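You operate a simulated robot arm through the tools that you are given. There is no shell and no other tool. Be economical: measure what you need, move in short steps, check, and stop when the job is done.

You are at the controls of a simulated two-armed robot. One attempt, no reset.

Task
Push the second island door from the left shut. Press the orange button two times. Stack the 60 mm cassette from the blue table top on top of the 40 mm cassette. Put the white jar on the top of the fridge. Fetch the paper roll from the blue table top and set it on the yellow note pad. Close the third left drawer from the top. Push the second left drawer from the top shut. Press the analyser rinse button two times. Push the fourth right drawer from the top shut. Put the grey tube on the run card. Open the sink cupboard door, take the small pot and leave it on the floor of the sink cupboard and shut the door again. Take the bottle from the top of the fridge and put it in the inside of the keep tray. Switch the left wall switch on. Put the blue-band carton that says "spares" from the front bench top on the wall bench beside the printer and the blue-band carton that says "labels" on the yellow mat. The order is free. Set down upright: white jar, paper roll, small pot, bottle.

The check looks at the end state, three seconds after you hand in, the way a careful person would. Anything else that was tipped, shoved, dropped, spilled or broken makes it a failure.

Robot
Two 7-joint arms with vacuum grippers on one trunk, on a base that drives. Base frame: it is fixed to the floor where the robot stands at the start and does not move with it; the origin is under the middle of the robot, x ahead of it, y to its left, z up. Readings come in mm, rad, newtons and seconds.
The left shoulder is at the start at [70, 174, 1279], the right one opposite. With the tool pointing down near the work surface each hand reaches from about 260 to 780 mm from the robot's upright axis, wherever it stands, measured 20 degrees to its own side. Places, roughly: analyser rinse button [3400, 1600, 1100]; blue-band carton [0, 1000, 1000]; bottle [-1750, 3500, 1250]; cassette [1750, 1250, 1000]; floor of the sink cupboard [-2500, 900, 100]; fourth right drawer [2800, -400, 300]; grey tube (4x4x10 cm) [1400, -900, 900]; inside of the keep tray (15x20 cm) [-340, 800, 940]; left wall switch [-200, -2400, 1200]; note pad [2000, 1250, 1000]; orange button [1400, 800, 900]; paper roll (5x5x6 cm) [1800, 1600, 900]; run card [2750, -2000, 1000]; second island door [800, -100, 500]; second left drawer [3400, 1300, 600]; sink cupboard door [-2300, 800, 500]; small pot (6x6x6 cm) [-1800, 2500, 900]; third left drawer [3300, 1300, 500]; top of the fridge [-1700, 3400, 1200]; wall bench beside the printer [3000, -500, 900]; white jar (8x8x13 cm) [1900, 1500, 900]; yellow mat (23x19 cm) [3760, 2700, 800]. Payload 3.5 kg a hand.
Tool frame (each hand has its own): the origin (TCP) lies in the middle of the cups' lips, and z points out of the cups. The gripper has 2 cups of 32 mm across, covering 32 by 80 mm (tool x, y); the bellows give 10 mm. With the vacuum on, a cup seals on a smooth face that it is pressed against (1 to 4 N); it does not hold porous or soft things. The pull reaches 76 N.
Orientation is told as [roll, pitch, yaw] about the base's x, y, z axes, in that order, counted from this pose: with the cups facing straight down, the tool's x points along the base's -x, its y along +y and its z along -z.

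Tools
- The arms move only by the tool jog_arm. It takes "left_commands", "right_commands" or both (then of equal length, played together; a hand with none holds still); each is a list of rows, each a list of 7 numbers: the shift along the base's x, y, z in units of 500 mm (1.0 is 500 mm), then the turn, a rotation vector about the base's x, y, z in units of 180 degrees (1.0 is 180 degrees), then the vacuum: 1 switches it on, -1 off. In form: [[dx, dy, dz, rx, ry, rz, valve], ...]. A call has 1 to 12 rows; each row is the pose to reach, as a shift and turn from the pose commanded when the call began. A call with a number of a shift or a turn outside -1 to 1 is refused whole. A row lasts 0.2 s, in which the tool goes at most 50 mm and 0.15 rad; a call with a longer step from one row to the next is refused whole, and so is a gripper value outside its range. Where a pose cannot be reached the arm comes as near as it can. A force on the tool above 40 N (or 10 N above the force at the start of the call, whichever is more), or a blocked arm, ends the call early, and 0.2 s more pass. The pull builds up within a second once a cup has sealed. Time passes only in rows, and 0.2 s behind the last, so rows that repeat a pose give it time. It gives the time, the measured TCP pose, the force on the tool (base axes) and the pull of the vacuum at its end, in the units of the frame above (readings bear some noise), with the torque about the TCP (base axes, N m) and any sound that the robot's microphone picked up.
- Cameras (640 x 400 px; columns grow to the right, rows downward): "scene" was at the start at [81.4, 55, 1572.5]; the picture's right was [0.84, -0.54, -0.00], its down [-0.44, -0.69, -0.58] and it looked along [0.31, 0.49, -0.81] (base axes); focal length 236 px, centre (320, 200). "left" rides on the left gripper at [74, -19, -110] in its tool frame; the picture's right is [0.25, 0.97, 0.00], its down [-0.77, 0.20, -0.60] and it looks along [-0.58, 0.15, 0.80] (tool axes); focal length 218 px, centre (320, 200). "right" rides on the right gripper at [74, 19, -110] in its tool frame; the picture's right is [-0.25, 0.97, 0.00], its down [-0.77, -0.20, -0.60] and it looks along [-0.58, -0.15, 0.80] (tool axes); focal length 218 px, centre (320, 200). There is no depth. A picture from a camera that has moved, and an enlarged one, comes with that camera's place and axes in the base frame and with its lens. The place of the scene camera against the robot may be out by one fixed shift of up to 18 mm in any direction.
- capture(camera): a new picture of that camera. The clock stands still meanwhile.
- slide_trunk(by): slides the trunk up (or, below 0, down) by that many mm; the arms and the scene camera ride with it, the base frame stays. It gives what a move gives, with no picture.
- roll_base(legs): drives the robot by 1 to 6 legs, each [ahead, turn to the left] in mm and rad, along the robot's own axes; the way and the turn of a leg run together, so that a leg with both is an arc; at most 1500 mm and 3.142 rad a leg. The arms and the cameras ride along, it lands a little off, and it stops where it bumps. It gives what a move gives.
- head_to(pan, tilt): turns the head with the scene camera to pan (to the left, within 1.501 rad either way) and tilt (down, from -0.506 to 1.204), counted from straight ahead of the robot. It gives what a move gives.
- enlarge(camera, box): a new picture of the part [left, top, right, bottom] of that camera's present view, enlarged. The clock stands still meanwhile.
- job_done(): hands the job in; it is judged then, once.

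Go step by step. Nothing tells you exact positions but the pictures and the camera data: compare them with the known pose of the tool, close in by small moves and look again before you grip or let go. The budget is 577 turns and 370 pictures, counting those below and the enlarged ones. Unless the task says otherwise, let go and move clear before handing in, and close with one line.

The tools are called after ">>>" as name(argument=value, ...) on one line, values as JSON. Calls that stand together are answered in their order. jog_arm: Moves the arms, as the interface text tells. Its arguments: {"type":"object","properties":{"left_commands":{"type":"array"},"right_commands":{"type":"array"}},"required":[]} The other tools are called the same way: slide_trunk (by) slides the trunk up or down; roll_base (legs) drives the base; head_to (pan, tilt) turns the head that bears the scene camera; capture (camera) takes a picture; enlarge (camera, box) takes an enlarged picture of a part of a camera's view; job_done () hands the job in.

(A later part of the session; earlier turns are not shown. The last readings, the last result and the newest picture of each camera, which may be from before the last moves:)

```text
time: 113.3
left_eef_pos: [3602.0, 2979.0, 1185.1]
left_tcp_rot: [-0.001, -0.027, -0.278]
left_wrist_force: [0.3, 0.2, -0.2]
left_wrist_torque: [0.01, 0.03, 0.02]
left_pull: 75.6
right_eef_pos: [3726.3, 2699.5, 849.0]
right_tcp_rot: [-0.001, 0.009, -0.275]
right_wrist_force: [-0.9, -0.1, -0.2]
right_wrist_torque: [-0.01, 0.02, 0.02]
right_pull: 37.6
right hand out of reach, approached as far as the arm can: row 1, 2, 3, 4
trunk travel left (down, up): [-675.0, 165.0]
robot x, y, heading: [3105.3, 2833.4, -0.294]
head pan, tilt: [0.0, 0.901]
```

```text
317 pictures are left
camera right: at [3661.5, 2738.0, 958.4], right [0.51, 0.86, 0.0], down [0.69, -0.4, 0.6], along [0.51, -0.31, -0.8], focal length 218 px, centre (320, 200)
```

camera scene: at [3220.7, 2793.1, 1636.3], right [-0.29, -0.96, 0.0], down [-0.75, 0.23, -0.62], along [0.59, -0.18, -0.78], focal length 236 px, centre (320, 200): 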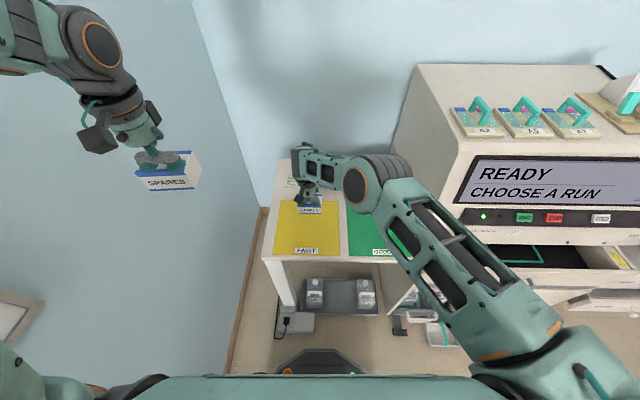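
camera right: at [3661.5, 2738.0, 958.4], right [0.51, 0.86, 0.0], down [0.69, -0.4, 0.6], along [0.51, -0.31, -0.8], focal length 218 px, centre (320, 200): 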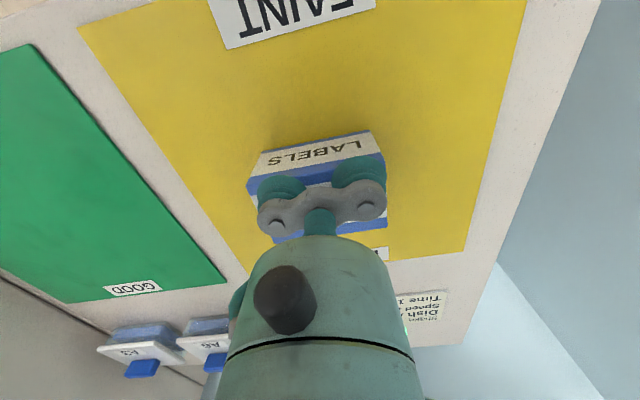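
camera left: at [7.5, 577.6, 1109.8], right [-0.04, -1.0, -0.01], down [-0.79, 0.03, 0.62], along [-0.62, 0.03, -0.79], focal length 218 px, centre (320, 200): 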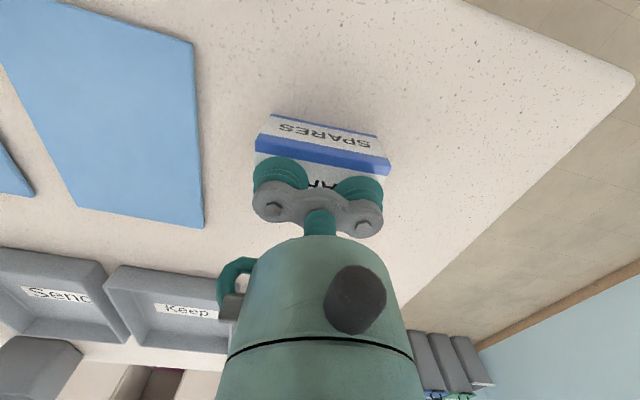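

>>> slide_trunk(by=-8)

>>> slide_trunk(by=-5)

>>> slide_trunk(by=-5)

>>> capture(camera="right")

```text
time: 113.8
left_eef_pos: [3599.8, 2980.1, 1177.2]
left_tcp_rot: [0.001, -0.027, -0.277]
left_wrist_force: [-0.2, 0.1, -0.4]
left_wrist_torque: [0.02, -0.01, 0.01]
left_pull: 75.1
right_eef_pos: [3726.1, 2699.9, 843.2]
right_tcp_rot: [0.0, 0.002, -0.275]
right_wrist_force: [-2.8, 1.5, 19.7]
right_wrist_torque: [-0.07, -0.18, -0.03]
right_pull: 37.6
trunk travel left (down, up): [-667.0, 173.0]
robot x, y, heading: [3106.3, 2835.8, -0.297]
head pan, tilt: [0.0, 0.901]
```

```text
time: 114.4
left_eef_pos: [3599.5, 2980.6, 1173.8]
left_tcp_rot: [0.001, -0.03, -0.277]
left_wrist_force: [-0.9, -0.4, 0.2]
left_wrist_torque: [0.0, 0.0, 0.01]
left_pull: 75.4
right_eef_pos: [3724.7, 2698.8, 837.4]
right_tcp_rot: [0.001, 0.004, -0.276]
right_wrist_force: [5.0, 0.9, 26.3]
right_wrist_torque: [-0.11, -0.24, -0.03]
right_pull: 37.6
trunk travel left (down, up): [-662.0, 178.0]
robot x, y, heading: [3108.2, 2836.6, -0.291]
head pan, tilt: [0.0, 0.901]
```

```text
time: 114.9
left_eef_pos: [3598.6, 2980.2, 1168.1]
left_tcp_rot: [-0.001, -0.028, -0.277]
left_wrist_force: [-0.9, -0.1, -0.1]
left_wrist_torque: [-0.04, 0.01, 0.02]
left_pull: 75.3
right_eef_pos: [3724.8, 2698.7, 832.5]
right_tcp_rot: [-0.001, 0.005, -0.275]
right_wrist_force: [5.1, 1.0, 30.2]
right_wrist_torque: [-0.08, -0.18, 0.03]
right_pull: 37.8
trunk travel left (down, up): [-657.0, 183.0]
robot x, y, heading: [3108.5, 2836.9, -0.291]
head pan, tilt: [0.0, 0.901]
```

```text
316 pictures are left
camera right: at [3659.5, 2738.6, 942.4], right [0.51, 0.86, 0.0], down [0.69, -0.4, 0.6], along [0.52, -0.31, -0.8], focal length 218 px, centre (320, 200)
```

right: 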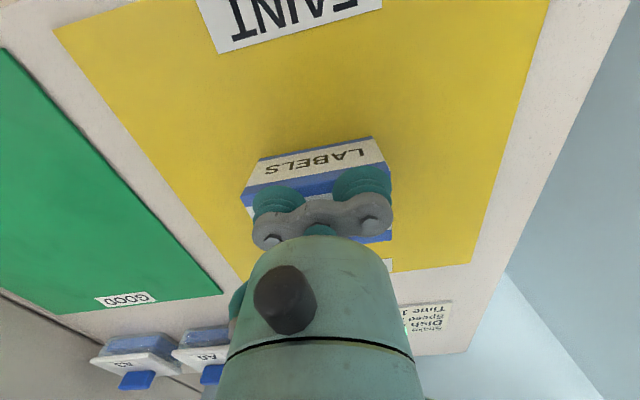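

Carton is pressing on the mat. I'll release the vacuum and lift.

>>> jog_arm(right_commands=[[0, 0, 0.01, 0, 0, 0, -1], [0, 0, 0.015, 0, 0, 0, -1], [0, 0, 0.02, 0, 0, 0, -1], [0, 0, 0.02, 0, 0, 0, -1], [0, 0, 0.04, 0, 0, 0, -1], [0, 0, 0.08, 0, 0, 0, -1], [0, 0, 0.16, 0, 0, 0, -1]])

>>> capture(camera="right")

```text
time: 116.5
left_eef_pos: [3600.5, 2977.9, 1167.6]
left_tcp_rot: [0.0, -0.028, -0.277]
left_wrist_force: [-0.5, -0.5, -1.4]
left_wrist_torque: [-0.02, 0.0, 0.0]
left_pull: 76.0
right_eef_pos: [3725.5, 2698.9, 911.1]
right_tcp_rot: [0.001, 0.007, -0.276]
right_wrist_force: [-0.8, 0.0, 0.8]
right_wrist_torque: [0.02, -0.01, -0.02]
right_pull: 0.0
trunk travel left (down, up): [-657.0, 183.0]
robot x, y, heading: [3105.7, 2838.1, -0.291]
head pan, tilt: [0.0, 0.901]
```

```text
315 pictures are left
camera right: at [3659.5, 2738.6, 1021.7], right [0.51, 0.86, 0.0], down [0.69, -0.4, 0.6], along [0.51, -0.31, -0.8], focal length 218 px, centre (320, 200)
```

right: 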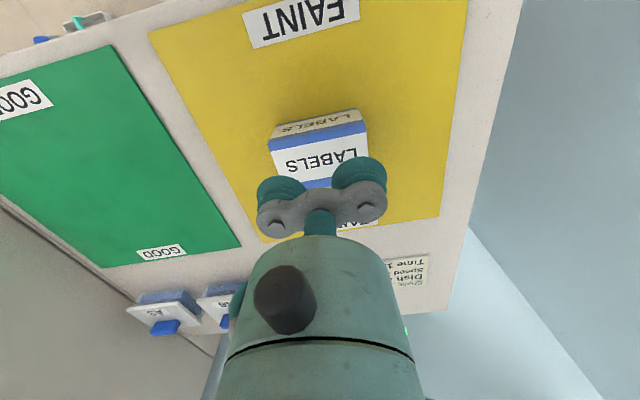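

LABELS is on the yellow mat. I'll retract the right hand back to a travel pose.

>>> jog_arm(right_commands=[[0, 0, 0.09, 0, 0, 0, -1], [0, 0, 0.18, 0, 0, 0, -1], [0, 0, 0.27, 0, 0, 0, -1], [0, 0, 0.36, 0, 0, 0, -1], [-0.08, 0.024, 0.4, 0, 0, 0, -1], [-0.16, 0.048, 0.42, 0, 0, 0, -1], [-0.25, 0.075, 0.44, 0, 0, 0, -1], [-0.34, 0.1, 0.45, 0, 0, 0, -1], [-0.42, 0.12, 0.46, 0, 0, 0, -1]])

>>> slide_trunk(by=165)

>>> jog_arm(right_commands=[[-0.025, -0.08, 0, 0, 0, 0, -1], [-0.05, -0.16, 0, 0, 0, 0, -1], [-0.075, -0.24, 0, 0, 0, 0, -1], [-0.1, -0.32, 0, 0, 0, 0, -1], [-0.125, -0.4, 0, 0, 0, 0, -1], [-0.15, -0.48, 0, 0, 0, 0, -1]])

>>> capture(camera="scene")

```text
time: 118.5
left_eef_pos: [3600.2, 2979.8, 1167.4]
left_tcp_rot: [-0.001, -0.027, -0.277]
left_wrist_force: [0.2, 0.6, -1.5]
left_wrist_torque: [-0.01, -0.01, 0.0]
left_pull: 75.2
right_eef_pos: [3514.5, 2759.1, 1139.7]
right_tcp_rot: [-0.002, 0.007, -0.276]
right_wrist_force: [-0.5, -0.3, -0.2]
right_wrist_torque: [-0.04, -0.01, 0.04]
right_pull: 0.2
trunk travel left (down, up): [-657.0, 183.0]
robot x, y, heading: [3105.8, 2837.4, -0.29]
head pan, tilt: [0.0, 0.901]
```

```text
time: 120.4
left_eef_pos: [3601.6, 2978.6, 1331.7]
left_tcp_rot: [0.001, -0.025, -0.278]
left_wrist_force: [-0.9, -0.5, -0.3]
left_wrist_torque: [0.01, 0.04, 0.02]
left_pull: 75.8
right_eef_pos: [3515.8, 2758.5, 1304.6]
right_tcp_rot: [-0.002, 0.008, -0.275]
right_wrist_force: [-0.3, -0.4, -1.0]
right_wrist_torque: [-0.02, 0.0, 0.02]
right_pull: 0.1
trunk travel left (down, up): [-822.0, 18.0]
robot x, y, heading: [3107.4, 2836.6, -0.291]
head pan, tilt: [0.0, 0.901]
```

```text
time: 121.8
left_eef_pos: [3601.8, 2976.4, 1332.8]
left_tcp_rot: [0.001, -0.025, -0.278]
left_wrist_force: [0.4, -0.2, -1.2]
left_wrist_torque: [-0.01, 0.06, -0.02]
left_pull: 75.5
right_eef_pos: [3440.5, 2513.8, 1303.5]
right_tcp_rot: [0.001, 0.008, -0.276]
right_wrist_force: [0.3, -0.8, -0.8]
right_wrist_torque: [0.01, -0.04, -0.02]
right_pull: 0.1
trunk travel left (down, up): [-822.0, 18.0]
robot x, y, heading: [3109.5, 2837.8, -0.293]
head pan, tilt: [0.0, 0.901]
```

```text
314 pictures are left
camera scene: at [3218.5, 2790.2, 1623.3], right [-0.29, -0.96, 0.0], down [-0.75, 0.23, -0.62], along [0.6, -0.18, -0.78], focal length 236 px, centre (320, 200)
```

scene: 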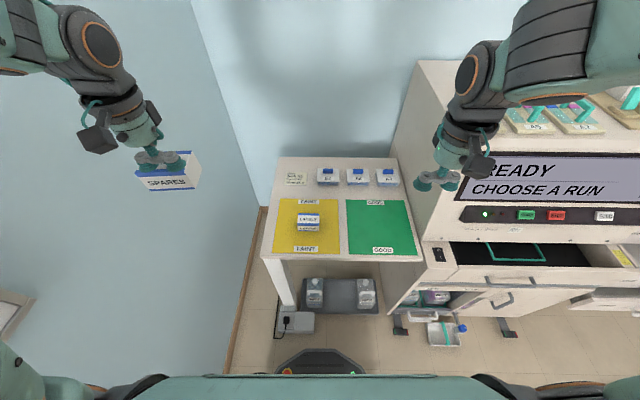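

>>> enlarge(camera="scene", box=[440, 140, 640, 265])

```text
3.20 times, centred on (540, 202) of scene
camera zoom: at [3218.5, 2790.2, 1623.3], right [-0.29, -0.96, 0.0], down [-0.75, 0.23, -0.62], along [0.6, -0.18, -0.78], focal length 755 px, centre (-384, 192)
```

zoom: 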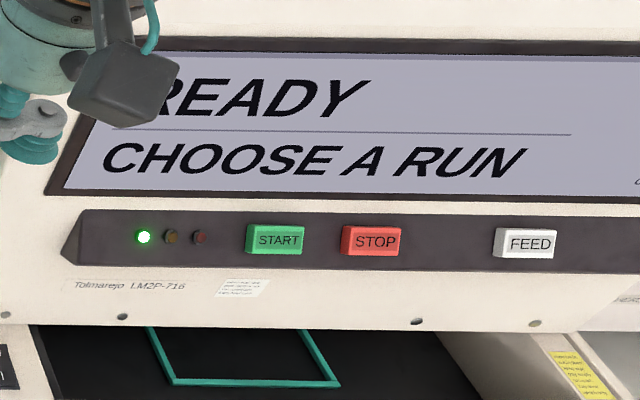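

This one is a different machine (START/STOP/FEED). The analyser and drawers are further right, so I'll back off, turn, and look along the wall bench.

>>> roll_base(legs=[[-300, 0], [0, -1.0]])

>>> head_to(pan=0.6, tilt=0.5)

>>> capture(camera="scene")

>>> head_to(pan=-0.4, tilt=0.5)

>>> capture(camera="scene")

```text
time: 126.4
left_eef_pos: [3202.7, 2577.3, 1332.5]
left_tcp_rot: [-0.003, -0.026, -1.29]
left_wrist_force: [0.2, 0.2, -1.0]
left_wrist_torque: [0.04, 0.02, 0.0]
left_pull: 75.7
right_eef_pos: [2726.8, 2470.1, 1303.4]
right_tcp_rot: [-0.001, 0.009, -1.288]
right_wrist_force: [0.5, -0.4, -0.6]
right_wrist_torque: [0.02, -0.01, 0.0]
right_pull: 0.0
trunk travel left (down, up): [-822.0, 18.0]
robot x, y, heading: [2821.1, 2920.3, -1.305]
head pan, tilt: [0.0, 0.901]
```

```text
time: 127.4
left_eef_pos: [3203.2, 2578.9, 1332.5]
left_tcp_rot: [0.0, -0.027, -1.291]
left_wrist_force: [-0.5, -0.2, -1.6]
left_wrist_torque: [0.02, 0.0, 0.01]
left_pull: 75.4
right_eef_pos: [2727.3, 2471.0, 1304.1]
right_tcp_rot: [-0.003, 0.008, -1.289]
right_wrist_force: [0.1, -0.3, 0.1]
right_wrist_torque: [-0.01, 0.0, 0.02]
right_pull: 0.1
trunk travel left (down, up): [-822.0, 18.0]
robot x, y, heading: [2820.3, 2921.9, -1.304]
head pan, tilt: [0.6, 0.499]
```

```text
312 pictures are left
camera scene: at [2893.5, 2808.9, 1657.2], right [-0.65, -0.76, 0.0], down [-0.37, 0.31, -0.88], along [0.67, -0.57, -0.48], focal length 236 px, centre (320, 200)
```

scene: 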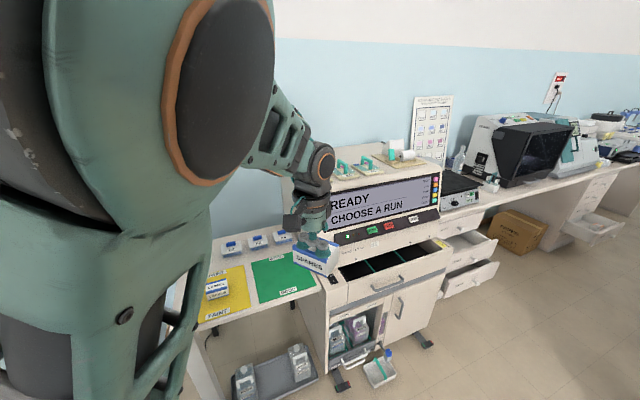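

```text
time: 128.7
left_eef_pos: [3202.2, 2578.5, 1332.1]
left_tcp_rot: [0.0, -0.026, -1.291]
left_wrist_force: [-0.1, -0.9, -1.3]
left_wrist_torque: [-0.01, 0.0, -0.05]
left_pull: 75.6
right_eef_pos: [2726.0, 2469.7, 1303.7]
right_tcp_rot: [-0.003, 0.01, -1.288]
right_wrist_force: [0.5, -0.5, 0.2]
right_wrist_torque: [-0.03, 0.01, 0.01]
right_pull: 0.0
trunk travel left (down, up): [-822.0, 18.0]
robot x, y, heading: [2821.0, 2923.7, -1.304]
head pan, tilt: [-0.4, 0.499]
```

```text
311 pictures are left
camera scene: at [2812.4, 2777.5, 1657.2], right [-0.99, 0.13, 0.0], down [0.06, 0.47, -0.88], along [-0.12, -0.87, -0.48], focal length 236 px, centre (320, 200)
```

scene: 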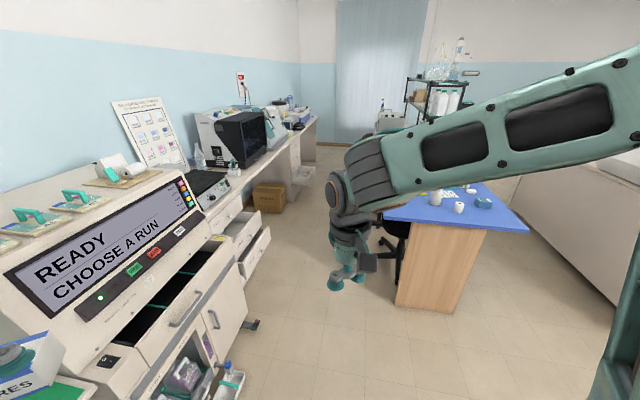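

>>> enlarge(camera="scene", box=[140, 160, 236, 220])

>>> enlarge(camera="scene", box=[180, 160, 340, 260])

```text
6.67 times, centred on (188, 190) of scene
camera zoom: at [2812.4, 2777.5, 1657.2], right [-0.99, 0.13, 0.0], down [0.06, 0.47, -0.88], along [-0.12, -0.87, -0.48], focal length 1574 px, centre (1200, 267)
```

zoom: 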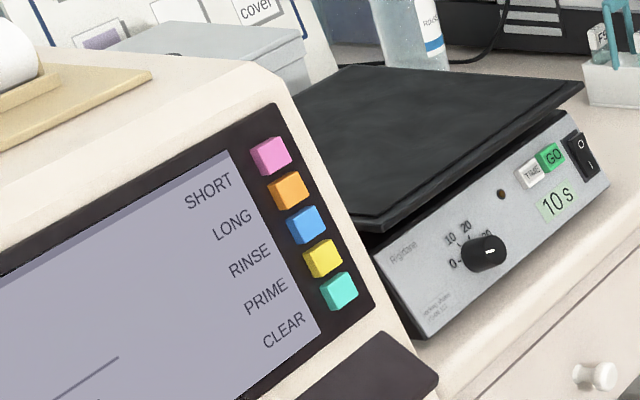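

```text
4.00 times, centred on (260, 210) of scene
camera zoom: at [2812.4, 2777.5, 1657.2], right [-0.99, 0.13, 0.0], down [0.06, 0.47, -0.88], along [-0.12, -0.87, -0.48], focal length 944 px, centre (560, 160)
```

zoom: 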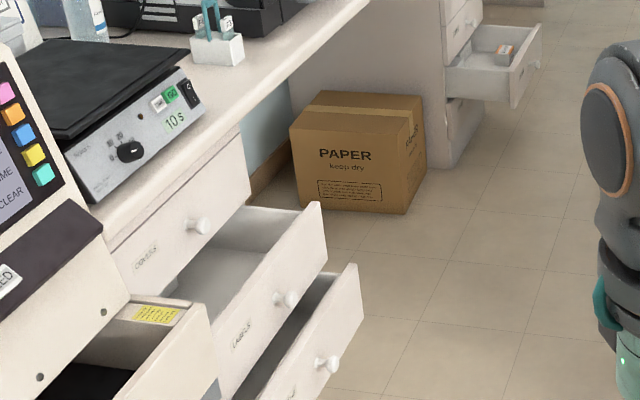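

The analyser's blue key is labelled RINSE, near (3370,1605,1100). The second and third left drawers are open just right of it. I'll drive in front of the analyser.

>>> roll_base(legs=[[0, -0.329], [991, 0], [0, 1.339]])

>>> head_to(pan=-0.2, tilt=0.7)

>>> capture(camera="scene")

```text
time: 138.2
left_eef_pos: [3255.4, 2074.6, 1332.8]
left_tcp_rot: [0.0, -0.028, -0.268]
left_wrist_force: [-0.3, -0.2, -0.6]
left_wrist_torque: [-0.02, 0.01, -0.04]
left_pull: 75.1
right_eef_pos: [3099.6, 1611.8, 1304.5]
right_tcp_rot: [0.0, 0.009, -0.266]
right_wrist_force: [0.5, 0.2, 0.4]
right_wrist_torque: [0.0, 0.0, -0.01]
right_pull: 0.1
trunk travel left (down, up): [-822.0, 18.0]
robot x, y, heading: [2760.2, 1926.5, -0.275]
head pan, tilt: [-0.4, 0.499]
```

```text
time: 138.9
left_eef_pos: [3254.9, 2075.9, 1331.8]
left_tcp_rot: [-0.001, -0.025, -0.266]
left_wrist_force: [0.4, -0.3, -1.0]
left_wrist_torque: [0.02, 0.01, -0.04]
left_pull: 75.4
right_eef_pos: [3098.8, 1613.3, 1304.4]
right_tcp_rot: [-0.002, 0.008, -0.264]
right_wrist_force: [-0.2, -0.4, 0.3]
right_wrist_torque: [0.01, 0.02, 0.01]
right_pull: 0.1
trunk travel left (down, up): [-822.0, 18.0]
robot x, y, heading: [2759.1, 1925.3, -0.285]
head pan, tilt: [-0.201, 0.7]
```

```text
308 pictures are left
camera scene: at [2876.6, 1867.3, 1639.6], right [-0.46, -0.89, 0.0], down [-0.57, 0.3, -0.77], along [0.68, -0.35, -0.64], focal length 236 px, centre (320, 200)
```

scene: 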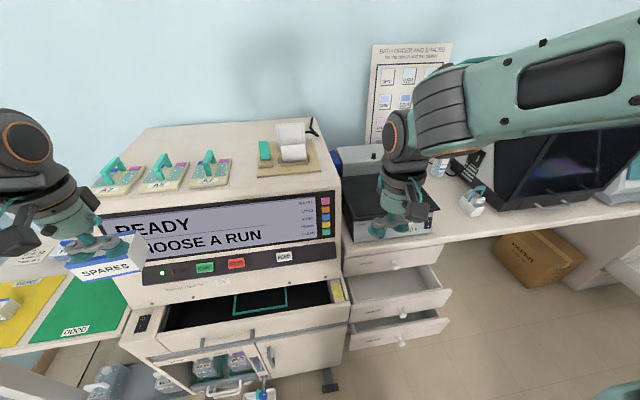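

>>> enlarge(camera="scene", box=[280, 180, 360, 230])

```text
8.00 times, centred on (320, 205) of scene
camera zoom: at [2876.6, 1867.3, 1639.6], right [-0.46, -0.89, 0.0], down [-0.57, 0.3, -0.77], along [0.68, -0.35, -0.64], focal length 1888 px, centre (320, 160)
```

zoom: 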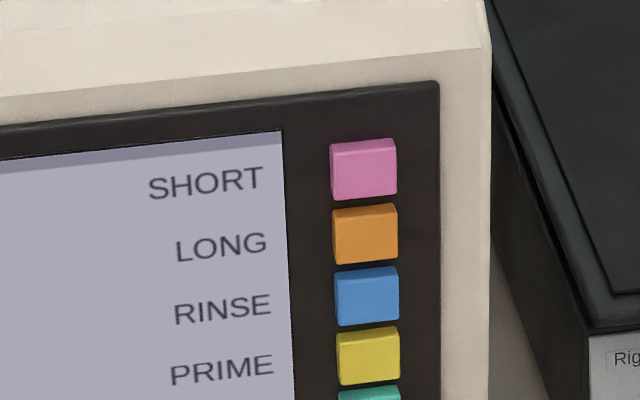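

Two views put the blue RINSE key at about (3355,1599,1102) on a panel leaning 13° back. I'll come in pitched 45° so that only a cup's front rim meets the key.

>>> jog_arm(right_commands=[[0.06, -0.005, -0.06, -0.011, -0.04, 0, -1], [0.12, -0.01, -0.13, -0.022, -0.08, 0, -1], [0.18, -0.016, -0.2, -0.033, -0.12, 0, -1], [0.24, -0.021, -0.27, -0.044, -0.16, 0, -1], [0.3, -0.027, -0.34, -0.055, -0.2, 0, -1], [0.35, -0.032, -0.426, -0.0656, -0.241, 0, -1]])

>>> capture(camera="right")

>>> enlarge(camera="scene", box=[240, 150, 400, 250])

```text
time: 140.3
left_eef_pos: [3257.2, 2074.7, 1331.2]
left_tcp_rot: [-0.002, -0.025, -0.268]
left_wrist_force: [1.4, 0.1, -0.2]
left_wrist_torque: [-0.02, -0.01, -0.02]
left_pull: 75.2
right_eef_pos: [3278.1, 1597.6, 1089.2]
right_tcp_rot: [-0.002, -0.777, -0.266]
right_wrist_force: [-0.6, 0.3, -0.1]
right_wrist_torque: [-0.03, 0.02, 0.0]
right_pull: 0.0
trunk travel left (down, up): [-822.0, 18.0]
robot x, y, heading: [2761.0, 1931.8, -0.279]
head pan, tilt: [-0.201, 0.7]
```

```text
306 pictures are left
camera right: at [3156.5, 1651.1, 1115.7], right [0.43, 0.89, 0.18], down [0.07, -0.23, 0.97], along [0.9, -0.4, -0.16], focal length 218 px, centre (320, 200)
```

right: 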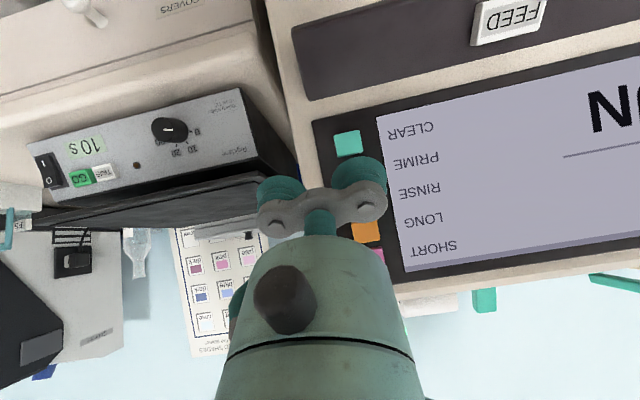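

```text
4.00 times, centred on (320, 200) of scene
camera zoom: at [2879.7, 1866.9, 1639.3], right [-0.46, -0.89, 0.0], down [-0.57, 0.3, -0.76], along [0.68, -0.35, -0.65], focal length 944 px, centre (320, 200)
```

zoom: 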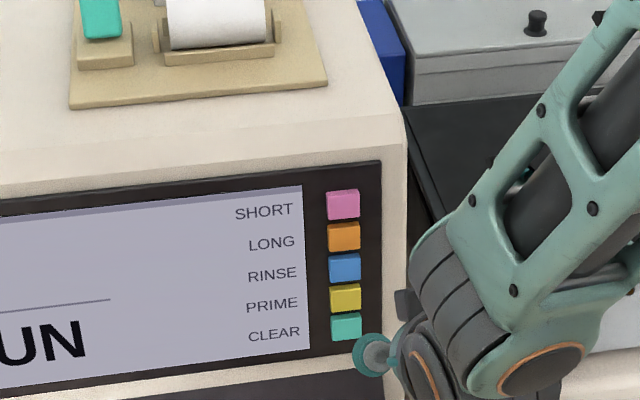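

Using the hand view, the RINSE key is at z≈1091. I'll drop slightly and approach to just before contact.

>>> jog_arm(right_commands=[[0.03, -0.01, -0.018, 0, 0, 0, -1], [0.06, -0.02, -0.018, 0, 0, 0, -1], [0.09, -0.027, -0.018, 0, 0, 0, -1]])

>>> capture(camera="right")

>>> enlarge(camera="scene", box=[280, 175, 376, 235])

```text
time: 141.2
left_eef_pos: [3254.6, 2075.0, 1331.6]
left_tcp_rot: [0.0, -0.025, -0.268]
left_wrist_force: [-1.2, -0.5, -0.7]
left_wrist_torque: [0.05, -0.01, -0.03]
left_pull: 75.3
right_eef_pos: [3319.3, 1583.6, 1081.7]
right_tcp_rot: [-0.002, -0.774, -0.267]
right_wrist_force: [0.4, 0.2, 0.0]
right_wrist_torque: [0.05, 0.04, -0.02]
right_pull: 0.0
trunk travel left (down, up): [-822.0, 18.0]
robot x, y, heading: [2761.0, 1923.8, -0.28]
head pan, tilt: [-0.201, 0.7]
```

```text
304 pictures are left
camera right: at [3198.6, 1637.0, 1108.6], right [0.43, 0.89, 0.18], down [0.07, -0.23, 0.97], along [0.9, -0.4, -0.16], focal length 218 px, centre (320, 200)
```

right: 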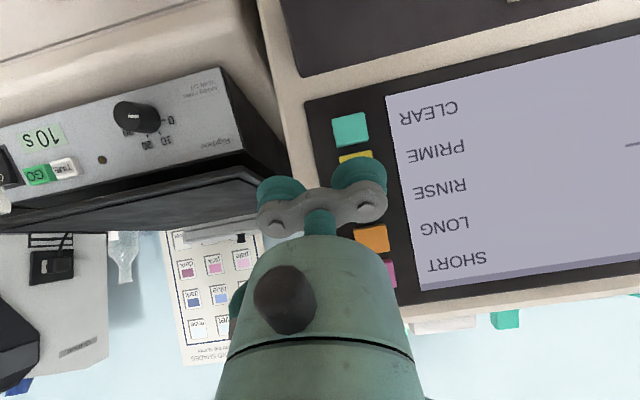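

```text
6.67 times, centred on (328, 205) of scene
camera zoom: at [2876.3, 1867.4, 1639.5], right [-0.46, -0.89, 0.0], down [-0.57, 0.3, -0.77], along [0.68, -0.35, -0.64], focal length 1574 px, centre (267, 167)
```

zoom: 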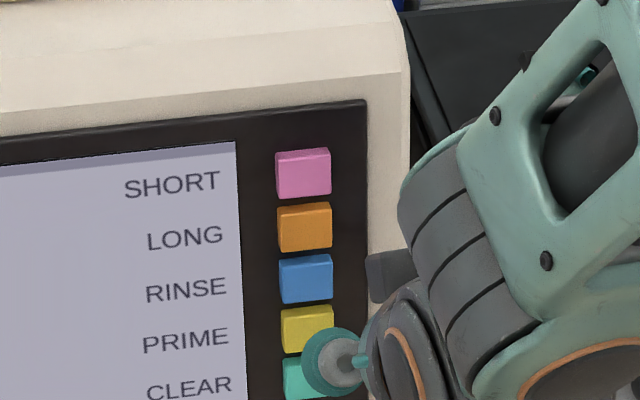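

>>> jog_arm(right_commands=[[0.022, 0.0, 0, 0, 0, 0, -1], [0.04, -0.002, 0, 0, 0, 0, -1]])

>>> enlarge(camera="scene", box=[280, 175, 376, 235])

>>> capture(camera="right")

```text
time: 141.8
left_eef_pos: [3255.7, 2074.7, 1332.4]
left_tcp_rot: [0.0, -0.026, -0.267]
left_wrist_force: [0.1, 0.2, -0.8]
left_wrist_torque: [-0.02, 0.02, -0.03]
left_pull: 75.6
right_eef_pos: [3340.3, 1582.6, 1081.2]
right_tcp_rot: [-0.003, -0.774, -0.262]
right_wrist_force: [0.5, 0.6, 0.4]
right_wrist_torque: [0.01, 0.0, 0.0]
right_pull: 0.1
trunk travel left (down, up): [-822.0, 18.0]
robot x, y, heading: [2757.0, 1924.5, -0.28]
head pan, tilt: [-0.201, 0.7]
```

```text
6.67 times, centred on (328, 205) of scene
camera zoom: at [2877.0, 1867.3, 1639.5], right [-0.46, -0.89, 0.0], down [-0.57, 0.3, -0.76], along [0.68, -0.35, -0.64], focal length 1574 px, centre (267, 167)
```

zoom: 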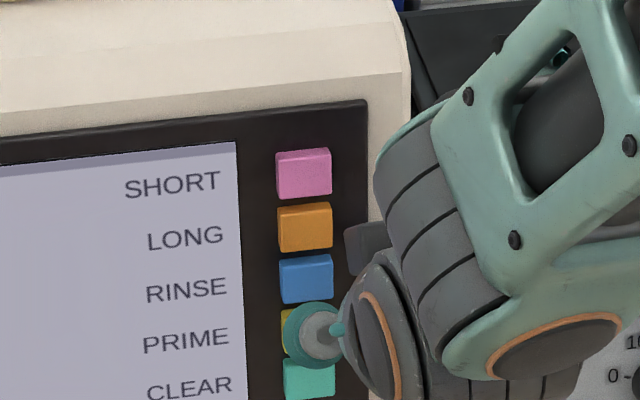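

```text
301 pictures are left
camera right: at [3218.7, 1636.4, 1108.4], right [0.43, 0.89, 0.17], down [0.07, -0.23, 0.97], along [0.9, -0.4, -0.16], focal length 218 px, centre (320, 200)
```

right: 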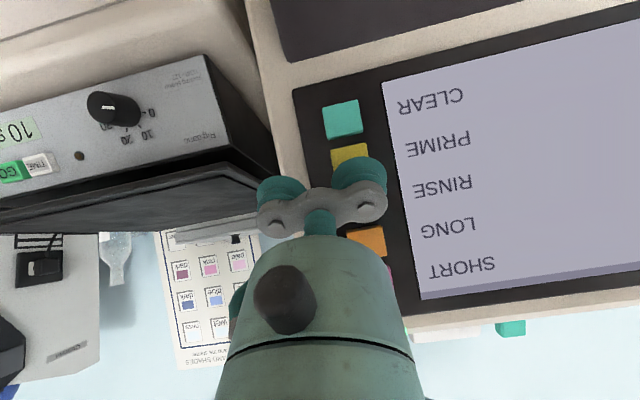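

The rim lines up with the blue key in both views. I'll creep forward until it presses.

>>> jog_arm(right_commands=[[0.006, -0.002, 0, 0, 0, 0, -1], [0.012, -0.004, 0, 0, 0, 0, -1], [0.018, -0.005, 0, 0, 0, 0, -1], [0.023, -0.007, 0, 0, 0, 0, -1]])

>>> enlarge(camera="scene", box=[280, 175, 376, 235])

```text
time: 142.8
left_eef_pos: [3255.5, 2074.7, 1331.7]
left_tcp_rot: [0.0, -0.026, -0.269]
left_wrist_force: [0.3, 0.0, -1.4]
left_wrist_torque: [-0.02, -0.04, -0.03]
left_pull: 75.4
right_eef_pos: [3351.0, 1579.2, 1081.8]
right_tcp_rot: [0.0, -0.775, -0.265]
right_wrist_force: [-0.4, 0.7, 0.3]
right_wrist_torque: [-0.02, -0.01, -0.01]
right_pull: 0.0
trunk travel left (down, up): [-822.0, 18.0]
robot x, y, heading: [2760.1, 1928.3, -0.283]
head pan, tilt: [-0.201, 0.7]
```

```text
6.67 times, centred on (328, 205) of scene
camera zoom: at [2876.9, 1867.2, 1639.5], right [-0.46, -0.89, 0.0], down [-0.57, 0.3, -0.76], along [0.68, -0.35, -0.64], focal length 1574 px, centre (267, 167)
```

zoom: 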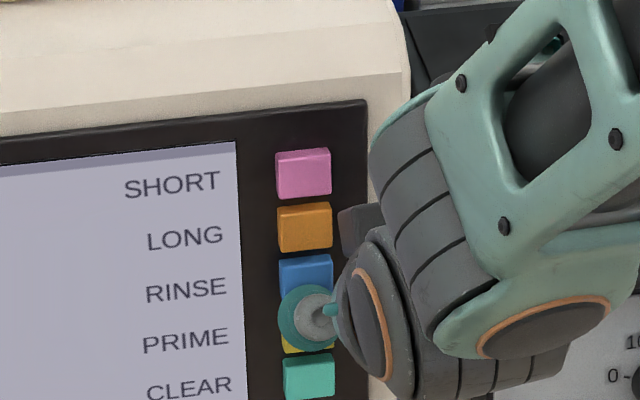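

>>> jog_arm(right_commands=[[0.006, -0.002, -0.002, 0, 0, 0, -1], [0.012, -0.003, -0.004, 0, 0, 0, -1], [0.017, -0.005, -0.005, 0, 0, 0, -1]])

```text
time: 143.6
left_eef_pos: [3255.4, 2076.1, 1332.9]
left_tcp_rot: [0.001, -0.026, -0.266]
left_wrist_force: [0.1, 0.1, -0.2]
left_wrist_torque: [0.01, -0.03, 0.0]
left_pull: 75.0
right_eef_pos: [3358.8, 1577.7, 1079.8]
right_tcp_rot: [-0.002, -0.777, -0.265]
right_wrist_force: [-1.2, -0.2, -0.3]
right_wrist_torque: [-0.01, 0.01, 0.04]
right_pull: 0.1
trunk travel left (down, up): [-822.0, 18.0]
robot x, y, heading: [2760.4, 1928.1, -0.285]
head pan, tilt: [-0.201, 0.7]
heard: click, click
```

I heard "click, click". I'll look to see which keys are down.

>>> enlarge(camera="scene", box=[296, 185, 360, 225])

>>> enlarge(camera="right", box=[270, 60, 530, 320])

```text
10.00 times, centred on (328, 205) of scene
camera zoom: at [2876.2, 1867.2, 1639.5], right [-0.46, -0.89, 0.0], down [-0.57, 0.3, -0.77], along [0.68, -0.35, -0.64], focal length 2360 px, centre (240, 150)
```

zoom: 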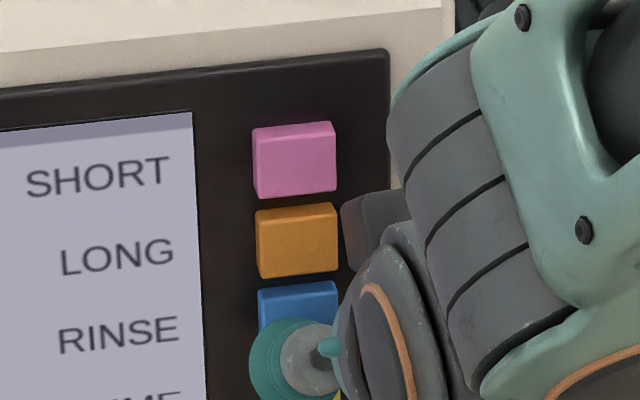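

```text
1.54 times, centred on (400, 190) of right
camera zoom: at [3238.4, 1630.0, 1106.3], right [0.43, 0.89, 0.18], down [0.07, -0.23, 0.97], along [0.9, -0.4, -0.16], focal length 336 px, centre (197, 215)
```

zoom: 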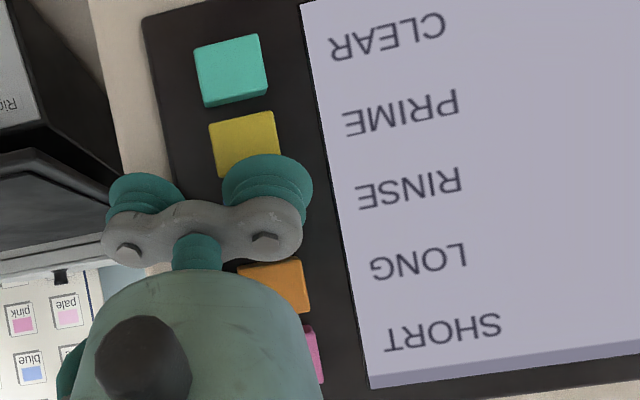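

>>> capture(camera="scene")

```text
297 pictures are left
camera scene: at [2876.2, 1867.2, 1639.5], right [-0.46, -0.89, 0.0], down [-0.57, 0.3, -0.77], along [0.68, -0.35, -0.64], focal length 236 px, centre (320, 200)
```

scene: 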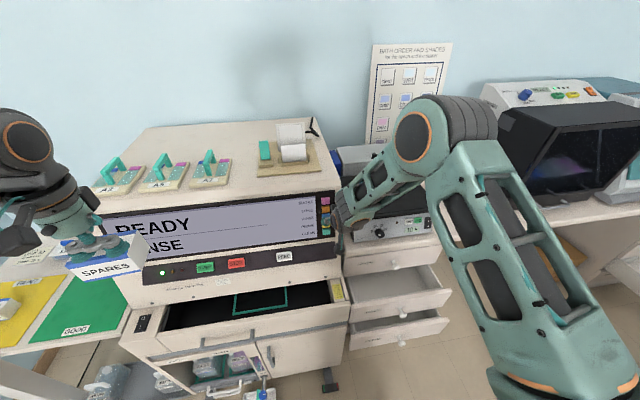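

The screen now shows "...NSE". I'll retract and listen for more sounds.

>>> jog_arm(right_commands=[[-0.01, 0.003, 0, 0, 0, 0, -1], [-0.03, 0.009, 0, 0, 0, 0, -1], [-0.03, 0.009, 0, 0, 0, 0, -1]])

>>> jog_arm(left_commands=[[-0.05, 0.06, 0.04, 0, 0, 0, 1], [-0.1, 0.12, 0.08, 0, 0, 0, 1], [-0.1, 0.18, 0.12, 0, 0, 0, 1]])

>>> enlarge(camera="scene", box=[90, 170, 350, 290])

```text
time: 144.3
left_eef_pos: [3255.1, 2074.3, 1332.3]
left_tcp_rot: [0.0, -0.027, -0.268]
left_wrist_force: [-0.1, 0.5, -0.8]
left_wrist_torque: [0.01, 0.0, -0.01]
left_pull: 75.6
right_eef_pos: [3344.5, 1580.4, 1078.4]
right_tcp_rot: [-0.002, -0.778, -0.265]
right_wrist_force: [0.6, 0.4, 0.2]
right_wrist_torque: [-0.01, 0.02, -0.01]
right_pull: 0.1
trunk travel left (down, up): [-822.0, 18.0]
robot x, y, heading: [2760.8, 1929.1, -0.28]
head pan, tilt: [-0.201, 0.7]
```

```text
time: 145.2
left_eef_pos: [3206.5, 2166.4, 1391.0]
left_tcp_rot: [-0.022, -0.03, -0.267]
left_wrist_force: [0.5, 0.6, -0.2]
left_wrist_torque: [0.03, 0.01, 0.0]
left_pull: 75.5
left hand out of reach, approached as far as the arm can: row 2
right_eef_pos: [3344.5, 1582.1, 1079.1]
right_tcp_rot: [-0.003, -0.776, -0.262]
right_wrist_force: [-0.4, 0.4, 0.2]
right_wrist_torque: [0.02, 0.01, -0.01]
right_pull: 0.0
trunk travel left (down, up): [-822.0, 18.0]
robot x, y, heading: [2762.8, 1930.5, -0.279]
head pan, tilt: [-0.201, 0.7]
```

```text
2.46 times, centred on (220, 230) of scene
camera zoom: at [2877.9, 1867.9, 1639.4], right [-0.46, -0.89, 0.0], down [-0.57, 0.3, -0.76], along [0.68, -0.35, -0.64], focal length 581 px, centre (566, 126)
```

zoom: 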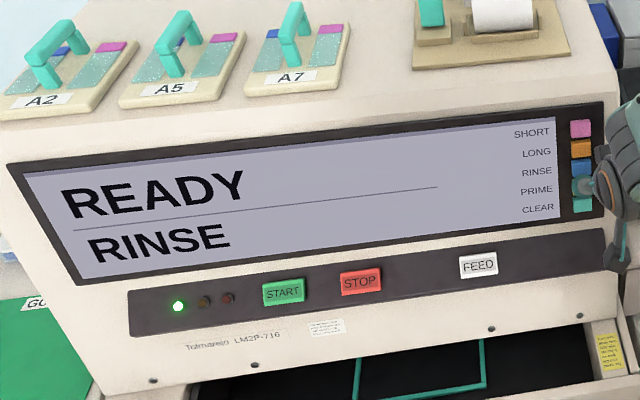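

Display reads RINSE, but two clicks came from one push, so I'm not sure of the count yet. I'll learn the click behaviour on the orange button later before pressing again. Now I'll retract, back off, and line up with the left drawers.

>>> jog_arm(right_commands=[[-0.08, 0.024, 0.03, 0, 0, 0, -1], [-0.16, 0.048, 0.06, 0, 0, 0, -1], [-0.24, 0.072, 0.1, 0, 0, 0, -1], [-0.32, 0.09, 0.14, 0, 0, 0, -1], [-0.4, 0.1, 0.18, 0, 0, 0, -1], [-0.45, 0.1, 0.24, 0, 0, 0, -1]])

>>> roll_base(legs=[[-130, 0], [0, -1.57]])

>>> head_to(pan=0.2, tilt=0.6)

>>> capture(camera="scene")

```text
time: 146.6
left_eef_pos: [3205.4, 2168.6, 1391.2]
left_tcp_rot: [-0.018, -0.026, -0.261]
left_wrist_force: [0.2, -0.3, -1.1]
left_wrist_torque: [-0.01, -0.01, -0.03]
left_pull: 75.4
right_eef_pos: [3160.7, 1631.7, 1203.4]
right_tcp_rot: [-0.004, -0.773, -0.262]
right_wrist_force: [-0.2, -0.3, -0.4]
right_wrist_torque: [0.01, -0.03, -0.03]
right_pull: 0.1
right hand out of reach, approached as far as the arm can: row 5, 6
trunk travel left (down, up): [-822.0, 18.0]
robot x, y, heading: [2758.5, 1926.5, -0.279]
head pan, tilt: [-0.201, 0.7]
```

```text
time: 151.6
left_eef_pos: [2882.6, 1520.1, 1390.1]
left_tcp_rot: [-0.02, -0.025, -1.821]
left_wrist_force: [0.0, 0.0, -0.1]
left_wrist_torque: [-0.03, -0.02, -0.05]
left_pull: 75.7
right_eef_pos: [2343.4, 1558.3, 1201.6]
right_tcp_rot: [-0.004, -0.774, -1.824]
right_wrist_force: [-0.7, 0.5, -0.1]
right_wrist_torque: [0.01, -0.03, 0.01]
right_pull: 0.1
trunk travel left (down, up): [-822.0, 18.0]
robot x, y, heading: [2633.5, 1963.4, -1.84]
head pan, tilt: [-0.201, 0.7]
```

```text
time: 152.5
left_eef_pos: [2882.6, 1520.9, 1390.2]
left_tcp_rot: [-0.023, -0.025, -1.821]
left_wrist_force: [0.9, 0.3, -0.6]
left_wrist_torque: [-0.03, -0.03, -0.06]
left_pull: 75.4
right_eef_pos: [2343.7, 1558.3, 1202.5]
right_tcp_rot: [-0.003, -0.773, -1.824]
right_wrist_force: [0.2, -0.7, 0.4]
right_wrist_torque: [0.01, 0.01, 0.01]
right_pull: 0.0
trunk travel left (down, up): [-822.0, 18.0]
robot x, y, heading: [2635.1, 1960.8, -1.839]
head pan, tilt: [0.201, 0.6]
```

```text
295 pictures are left
camera scene: at [2608.9, 1820.4, 1648.1], right [-1.0, 0.07, 0.0], down [0.04, 0.56, -0.82], along [-0.06, -0.82, -0.57], focal length 236 px, centre (320, 200)
```

scene: 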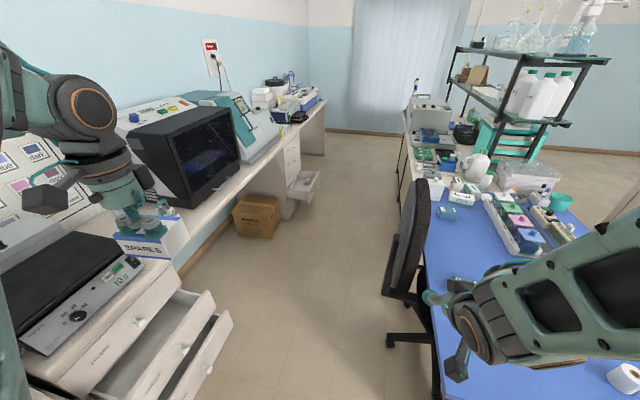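

>>> roll_base(legs=[[230, 0], [0, 1.545]])

>>> head_to(pan=-0.2, tilt=0.9)

>>> capture(camera="scene")

```text
time: 158.1
left_eef_pos: [3019.2, 1985.9, 1390.6]
left_tcp_rot: [-0.022, -0.027, -0.253]
left_wrist_force: [-0.1, -0.4, -0.1]
left_wrist_torque: [-0.01, 0.01, -0.08]
left_pull: 75.7
right_eef_pos: [2978.9, 1447.7, 1201.8]
right_tcp_rot: [0.0, -0.773, -0.257]
right_wrist_force: [1.1, 0.0, 0.5]
right_wrist_torque: [-0.01, 0.0, 0.0]
right_pull: 0.1
trunk travel left (down, up): [-822.0, 18.0]
robot x, y, heading: [2576.6, 1740.3, -0.27]
head pan, tilt: [0.201, 0.6]
```

```text
time: 158.9
left_eef_pos: [3019.1, 1986.8, 1389.3]
left_tcp_rot: [-0.025, -0.028, -0.252]
left_wrist_force: [-1.2, 0.2, -0.9]
left_wrist_torque: [0.04, -0.01, -0.05]
left_pull: 75.5
right_eef_pos: [2977.9, 1448.6, 1203.2]
right_tcp_rot: [-0.003, -0.773, -0.257]
right_wrist_force: [0.7, 0.8, 0.5]
right_wrist_torque: [-0.02, -0.01, 0.02]
right_pull: 0.0
trunk travel left (down, up): [-822.0, 18.0]
robot x, y, heading: [2576.2, 1744.3, -0.272]
head pan, tilt: [-0.201, 0.901]
```

```text
294 pictures are left
camera scene: at [2683.0, 1687.7, 1623.4], right [-0.46, -0.89, 0.0], down [-0.7, 0.36, -0.62], along [0.55, -0.28, -0.78], focal length 236 px, centre (320, 200)
```

scene: 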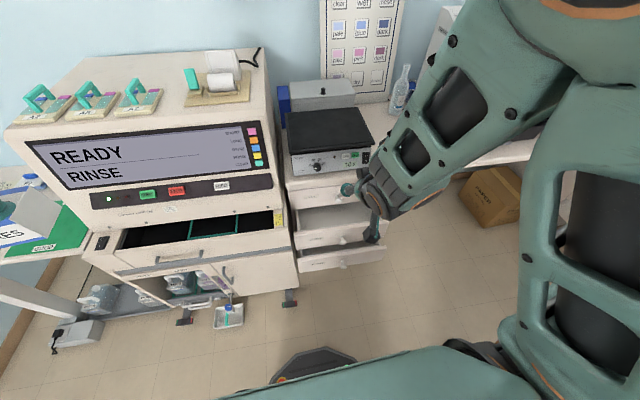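

>>> slide_trunk(by=-480)

>>> capture(camera="scene")

>>> capture(camera="right")

```text
refused: -480 is not a number from -400 to 400
```

```text
293 pictures are left
camera scene: at [2683.0, 1687.7, 1623.4], right [-0.46, -0.89, 0.0], down [-0.7, 0.36, -0.62], along [0.55, -0.28, -0.78], focal length 236 px, centre (320, 200)
```

scene: 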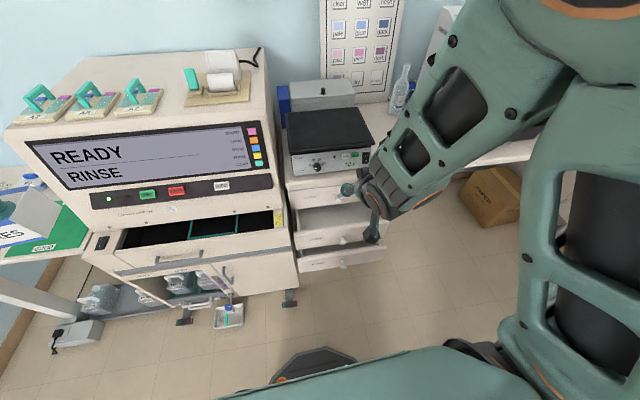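

```text
292 pictures are left
camera right: at [2857.7, 1501.3, 1228.8], right [0.42, 0.89, 0.17], down [0.07, -0.23, 0.97], along [0.9, -0.4, -0.16], focal length 218 px, centre (320, 200)
```

right: 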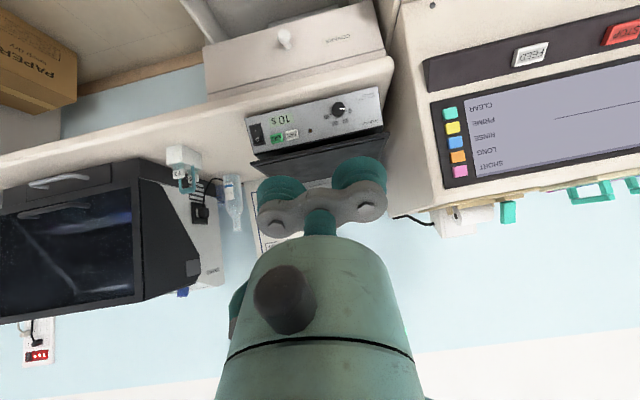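

>>> slide_trunk(by=-390)

>>> slide_trunk(by=-90)

>>> capture(camera="scene")

>>> capture(camera="right")

```text
time: 162.7
left_eef_pos: [3019.1, 1986.4, 999.7]
left_tcp_rot: [-0.022, -0.026, -0.252]
left_wrist_force: [0.2, -0.1, -1.2]
left_wrist_torque: [0.06, 0.0, -0.1]
left_pull: 75.1
right_eef_pos: [2979.0, 1448.4, 811.9]
right_tcp_rot: [-0.004, -0.774, -0.257]
right_wrist_force: [0.0, 0.5, -1.2]
right_wrist_torque: [-0.02, 0.02, 0.0]
right_pull: 0.0
trunk travel left (down, up): [-432.0, 408.0]
robot x, y, heading: [2573.8, 1743.3, -0.27]
head pan, tilt: [-0.201, 0.901]
```

```text
time: 163.9
left_eef_pos: [3019.4, 1985.2, 909.0]
left_tcp_rot: [-0.025, -0.026, -0.253]
left_wrist_force: [-0.2, -0.9, -0.9]
left_wrist_torque: [0.04, -0.07, -0.08]
left_pull: 75.3
right_eef_pos: [2978.6, 1449.4, 721.9]
right_tcp_rot: [-0.001, -0.776, -0.257]
right_wrist_force: [0.4, -0.7, 0.6]
right_wrist_torque: [0.03, 0.0, 0.01]
right_pull: 0.1
trunk travel left (down, up): [-342.0, 498.0]
robot x, y, heading: [2574.5, 1745.7, -0.27]
head pan, tilt: [-0.201, 0.901]
```

```text
291 pictures are left
camera scene: at [2682.7, 1687.5, 1143.4], right [-0.46, -0.89, 0.0], down [-0.7, 0.36, -0.62], along [0.55, -0.28, -0.78], focal length 236 px, centre (320, 200)
```

scene: 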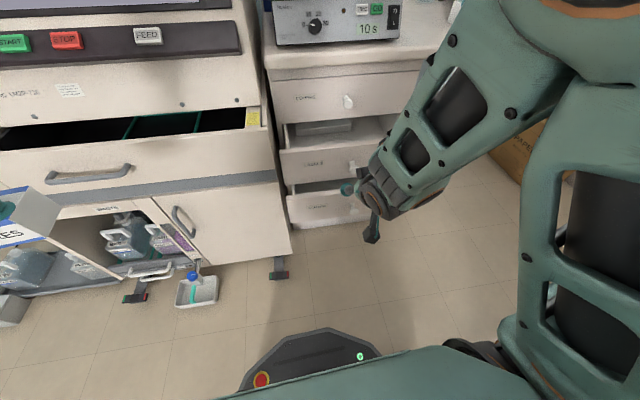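

```text
290 pictures are left
camera right: at [2857.6, 1501.2, 748.9], right [0.42, 0.89, 0.17], down [0.07, -0.23, 0.97], along [0.9, -0.4, -0.16], focal length 218 px, centre (320, 200)
```

right: 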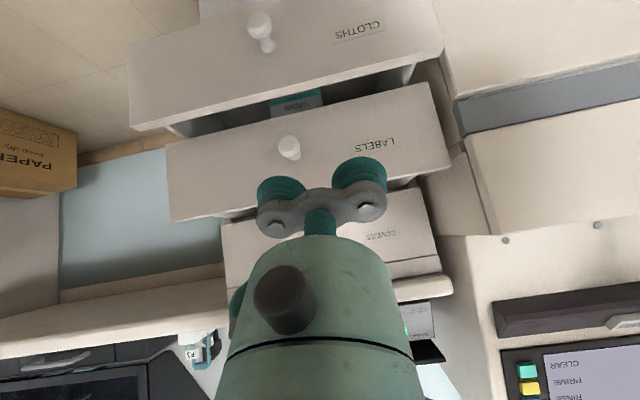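

The drawers read COVERS (closed), LABELS (2nd) and CLOTHS (3rd), both of the lower two pulled out. I'll push the second one first, above its knob.

>>> jog_arm(right_commands=[[0.07, -0.05, -0.05, 0, 0, 0, -1], [0.14, -0.1, -0.1, 0, 0, 0, -1], [0.21, -0.14, -0.12, 0, 0, 0, -1], [0.28, -0.162, -0.12, 0, 0, 0, -1], [0.34, -0.18, -0.12, 0, 0, 0, -1], [0.39, -0.195, -0.12, 0, 0, 0, -1], [0.44, -0.21, -0.12, 0, 0, 0, -1], [0.49, -0.225, -0.12, 0, 0, 0, -1]])

>>> capture(camera="right")

```text
time: 165.7
left_eef_pos: [3018.7, 1985.6, 910.5]
left_tcp_rot: [-0.024, -0.026, -0.253]
left_wrist_force: [0.0, 0.3, -0.8]
left_wrist_torque: [0.01, 0.01, -0.08]
left_pull: 75.5
right_eef_pos: [3224.9, 1334.9, 661.8]
right_tcp_rot: [-0.002, -0.771, -0.258]
right_wrist_force: [-0.2, 0.4, 0.3]
right_wrist_torque: [0.02, 0.04, 0.01]
right_pull: 0.1
trunk travel left (down, up): [-342.0, 498.0]
robot x, y, heading: [2575.7, 1738.8, -0.269]
head pan, tilt: [-0.201, 0.901]
```

```text
289 pictures are left
camera right: at [3103.9, 1388.0, 688.5], right [0.42, 0.89, 0.17], down [0.07, -0.23, 0.97], along [0.9, -0.4, -0.16], focal length 218 px, centre (320, 200)
```

right: 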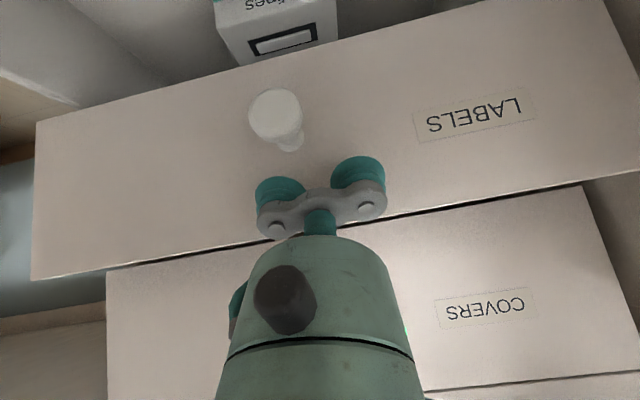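

>>> jog_arm(right_commands=[[0.02, -0.006, 0, 0, 0, 0, -1], [0.04, -0.012, 0, 0, 0, 0, -1], [0.06, -0.018, 0, 0, 0, 0, -1], [0.08, -0.024, 0, 0, 0, 0, -1], [0.1, -0.03, 0, 0, 0, 0, -1], [0.12, -0.036, 0, 0, 0, 0, -1], [0.14, -0.042, 0, 0, 0, 0, -1], [0.155, -0.047, 0, 0, 0, 0, -1], [0.17, -0.052, 0, 0, 0, 0, -1]])

>>> capture(camera="right")

```text
time: 167.1
left_eef_pos: [3019.5, 1986.3, 910.1]
left_tcp_rot: [-0.024, -0.022, -0.254]
left_wrist_force: [0.0, 0.1, -1.0]
left_wrist_torque: [-0.03, 0.02, -0.06]
left_pull: 75.3
right_eef_pos: [3275.5, 1320.5, 656.6]
right_tcp_rot: [0.0, -0.761, -0.259]
right_wrist_force: [-0.3, 0.1, -0.1]
right_wrist_torque: [-0.03, -0.07, 0.01]
right_pull: 0.1
trunk travel left (down, up): [-342.0, 498.0]
robot x, y, heading: [2575.1, 1744.5, -0.27]
head pan, tilt: [-0.201, 0.901]
stopped in row 6 (right hand): the force on the tool passed its limit at 50 N (the readings are from after the stop); the commanded pose is now the measured one
```

```text
288 pictures are left
camera right: at [3154.6, 1373.3, 684.8], right [0.42, 0.89, 0.17], down [0.09, -0.23, 0.97], along [0.9, -0.4, -0.17], focal length 218 px, centre (320, 200)
```

right: 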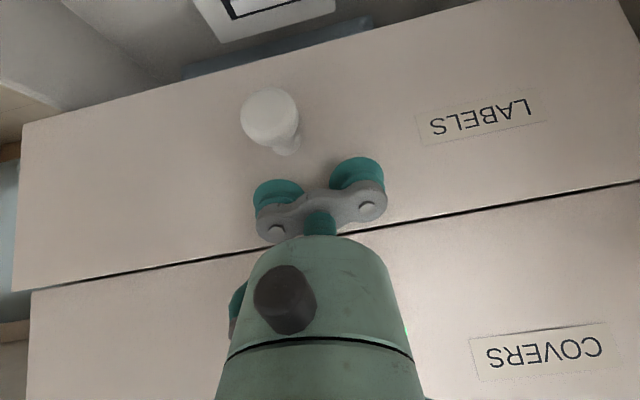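

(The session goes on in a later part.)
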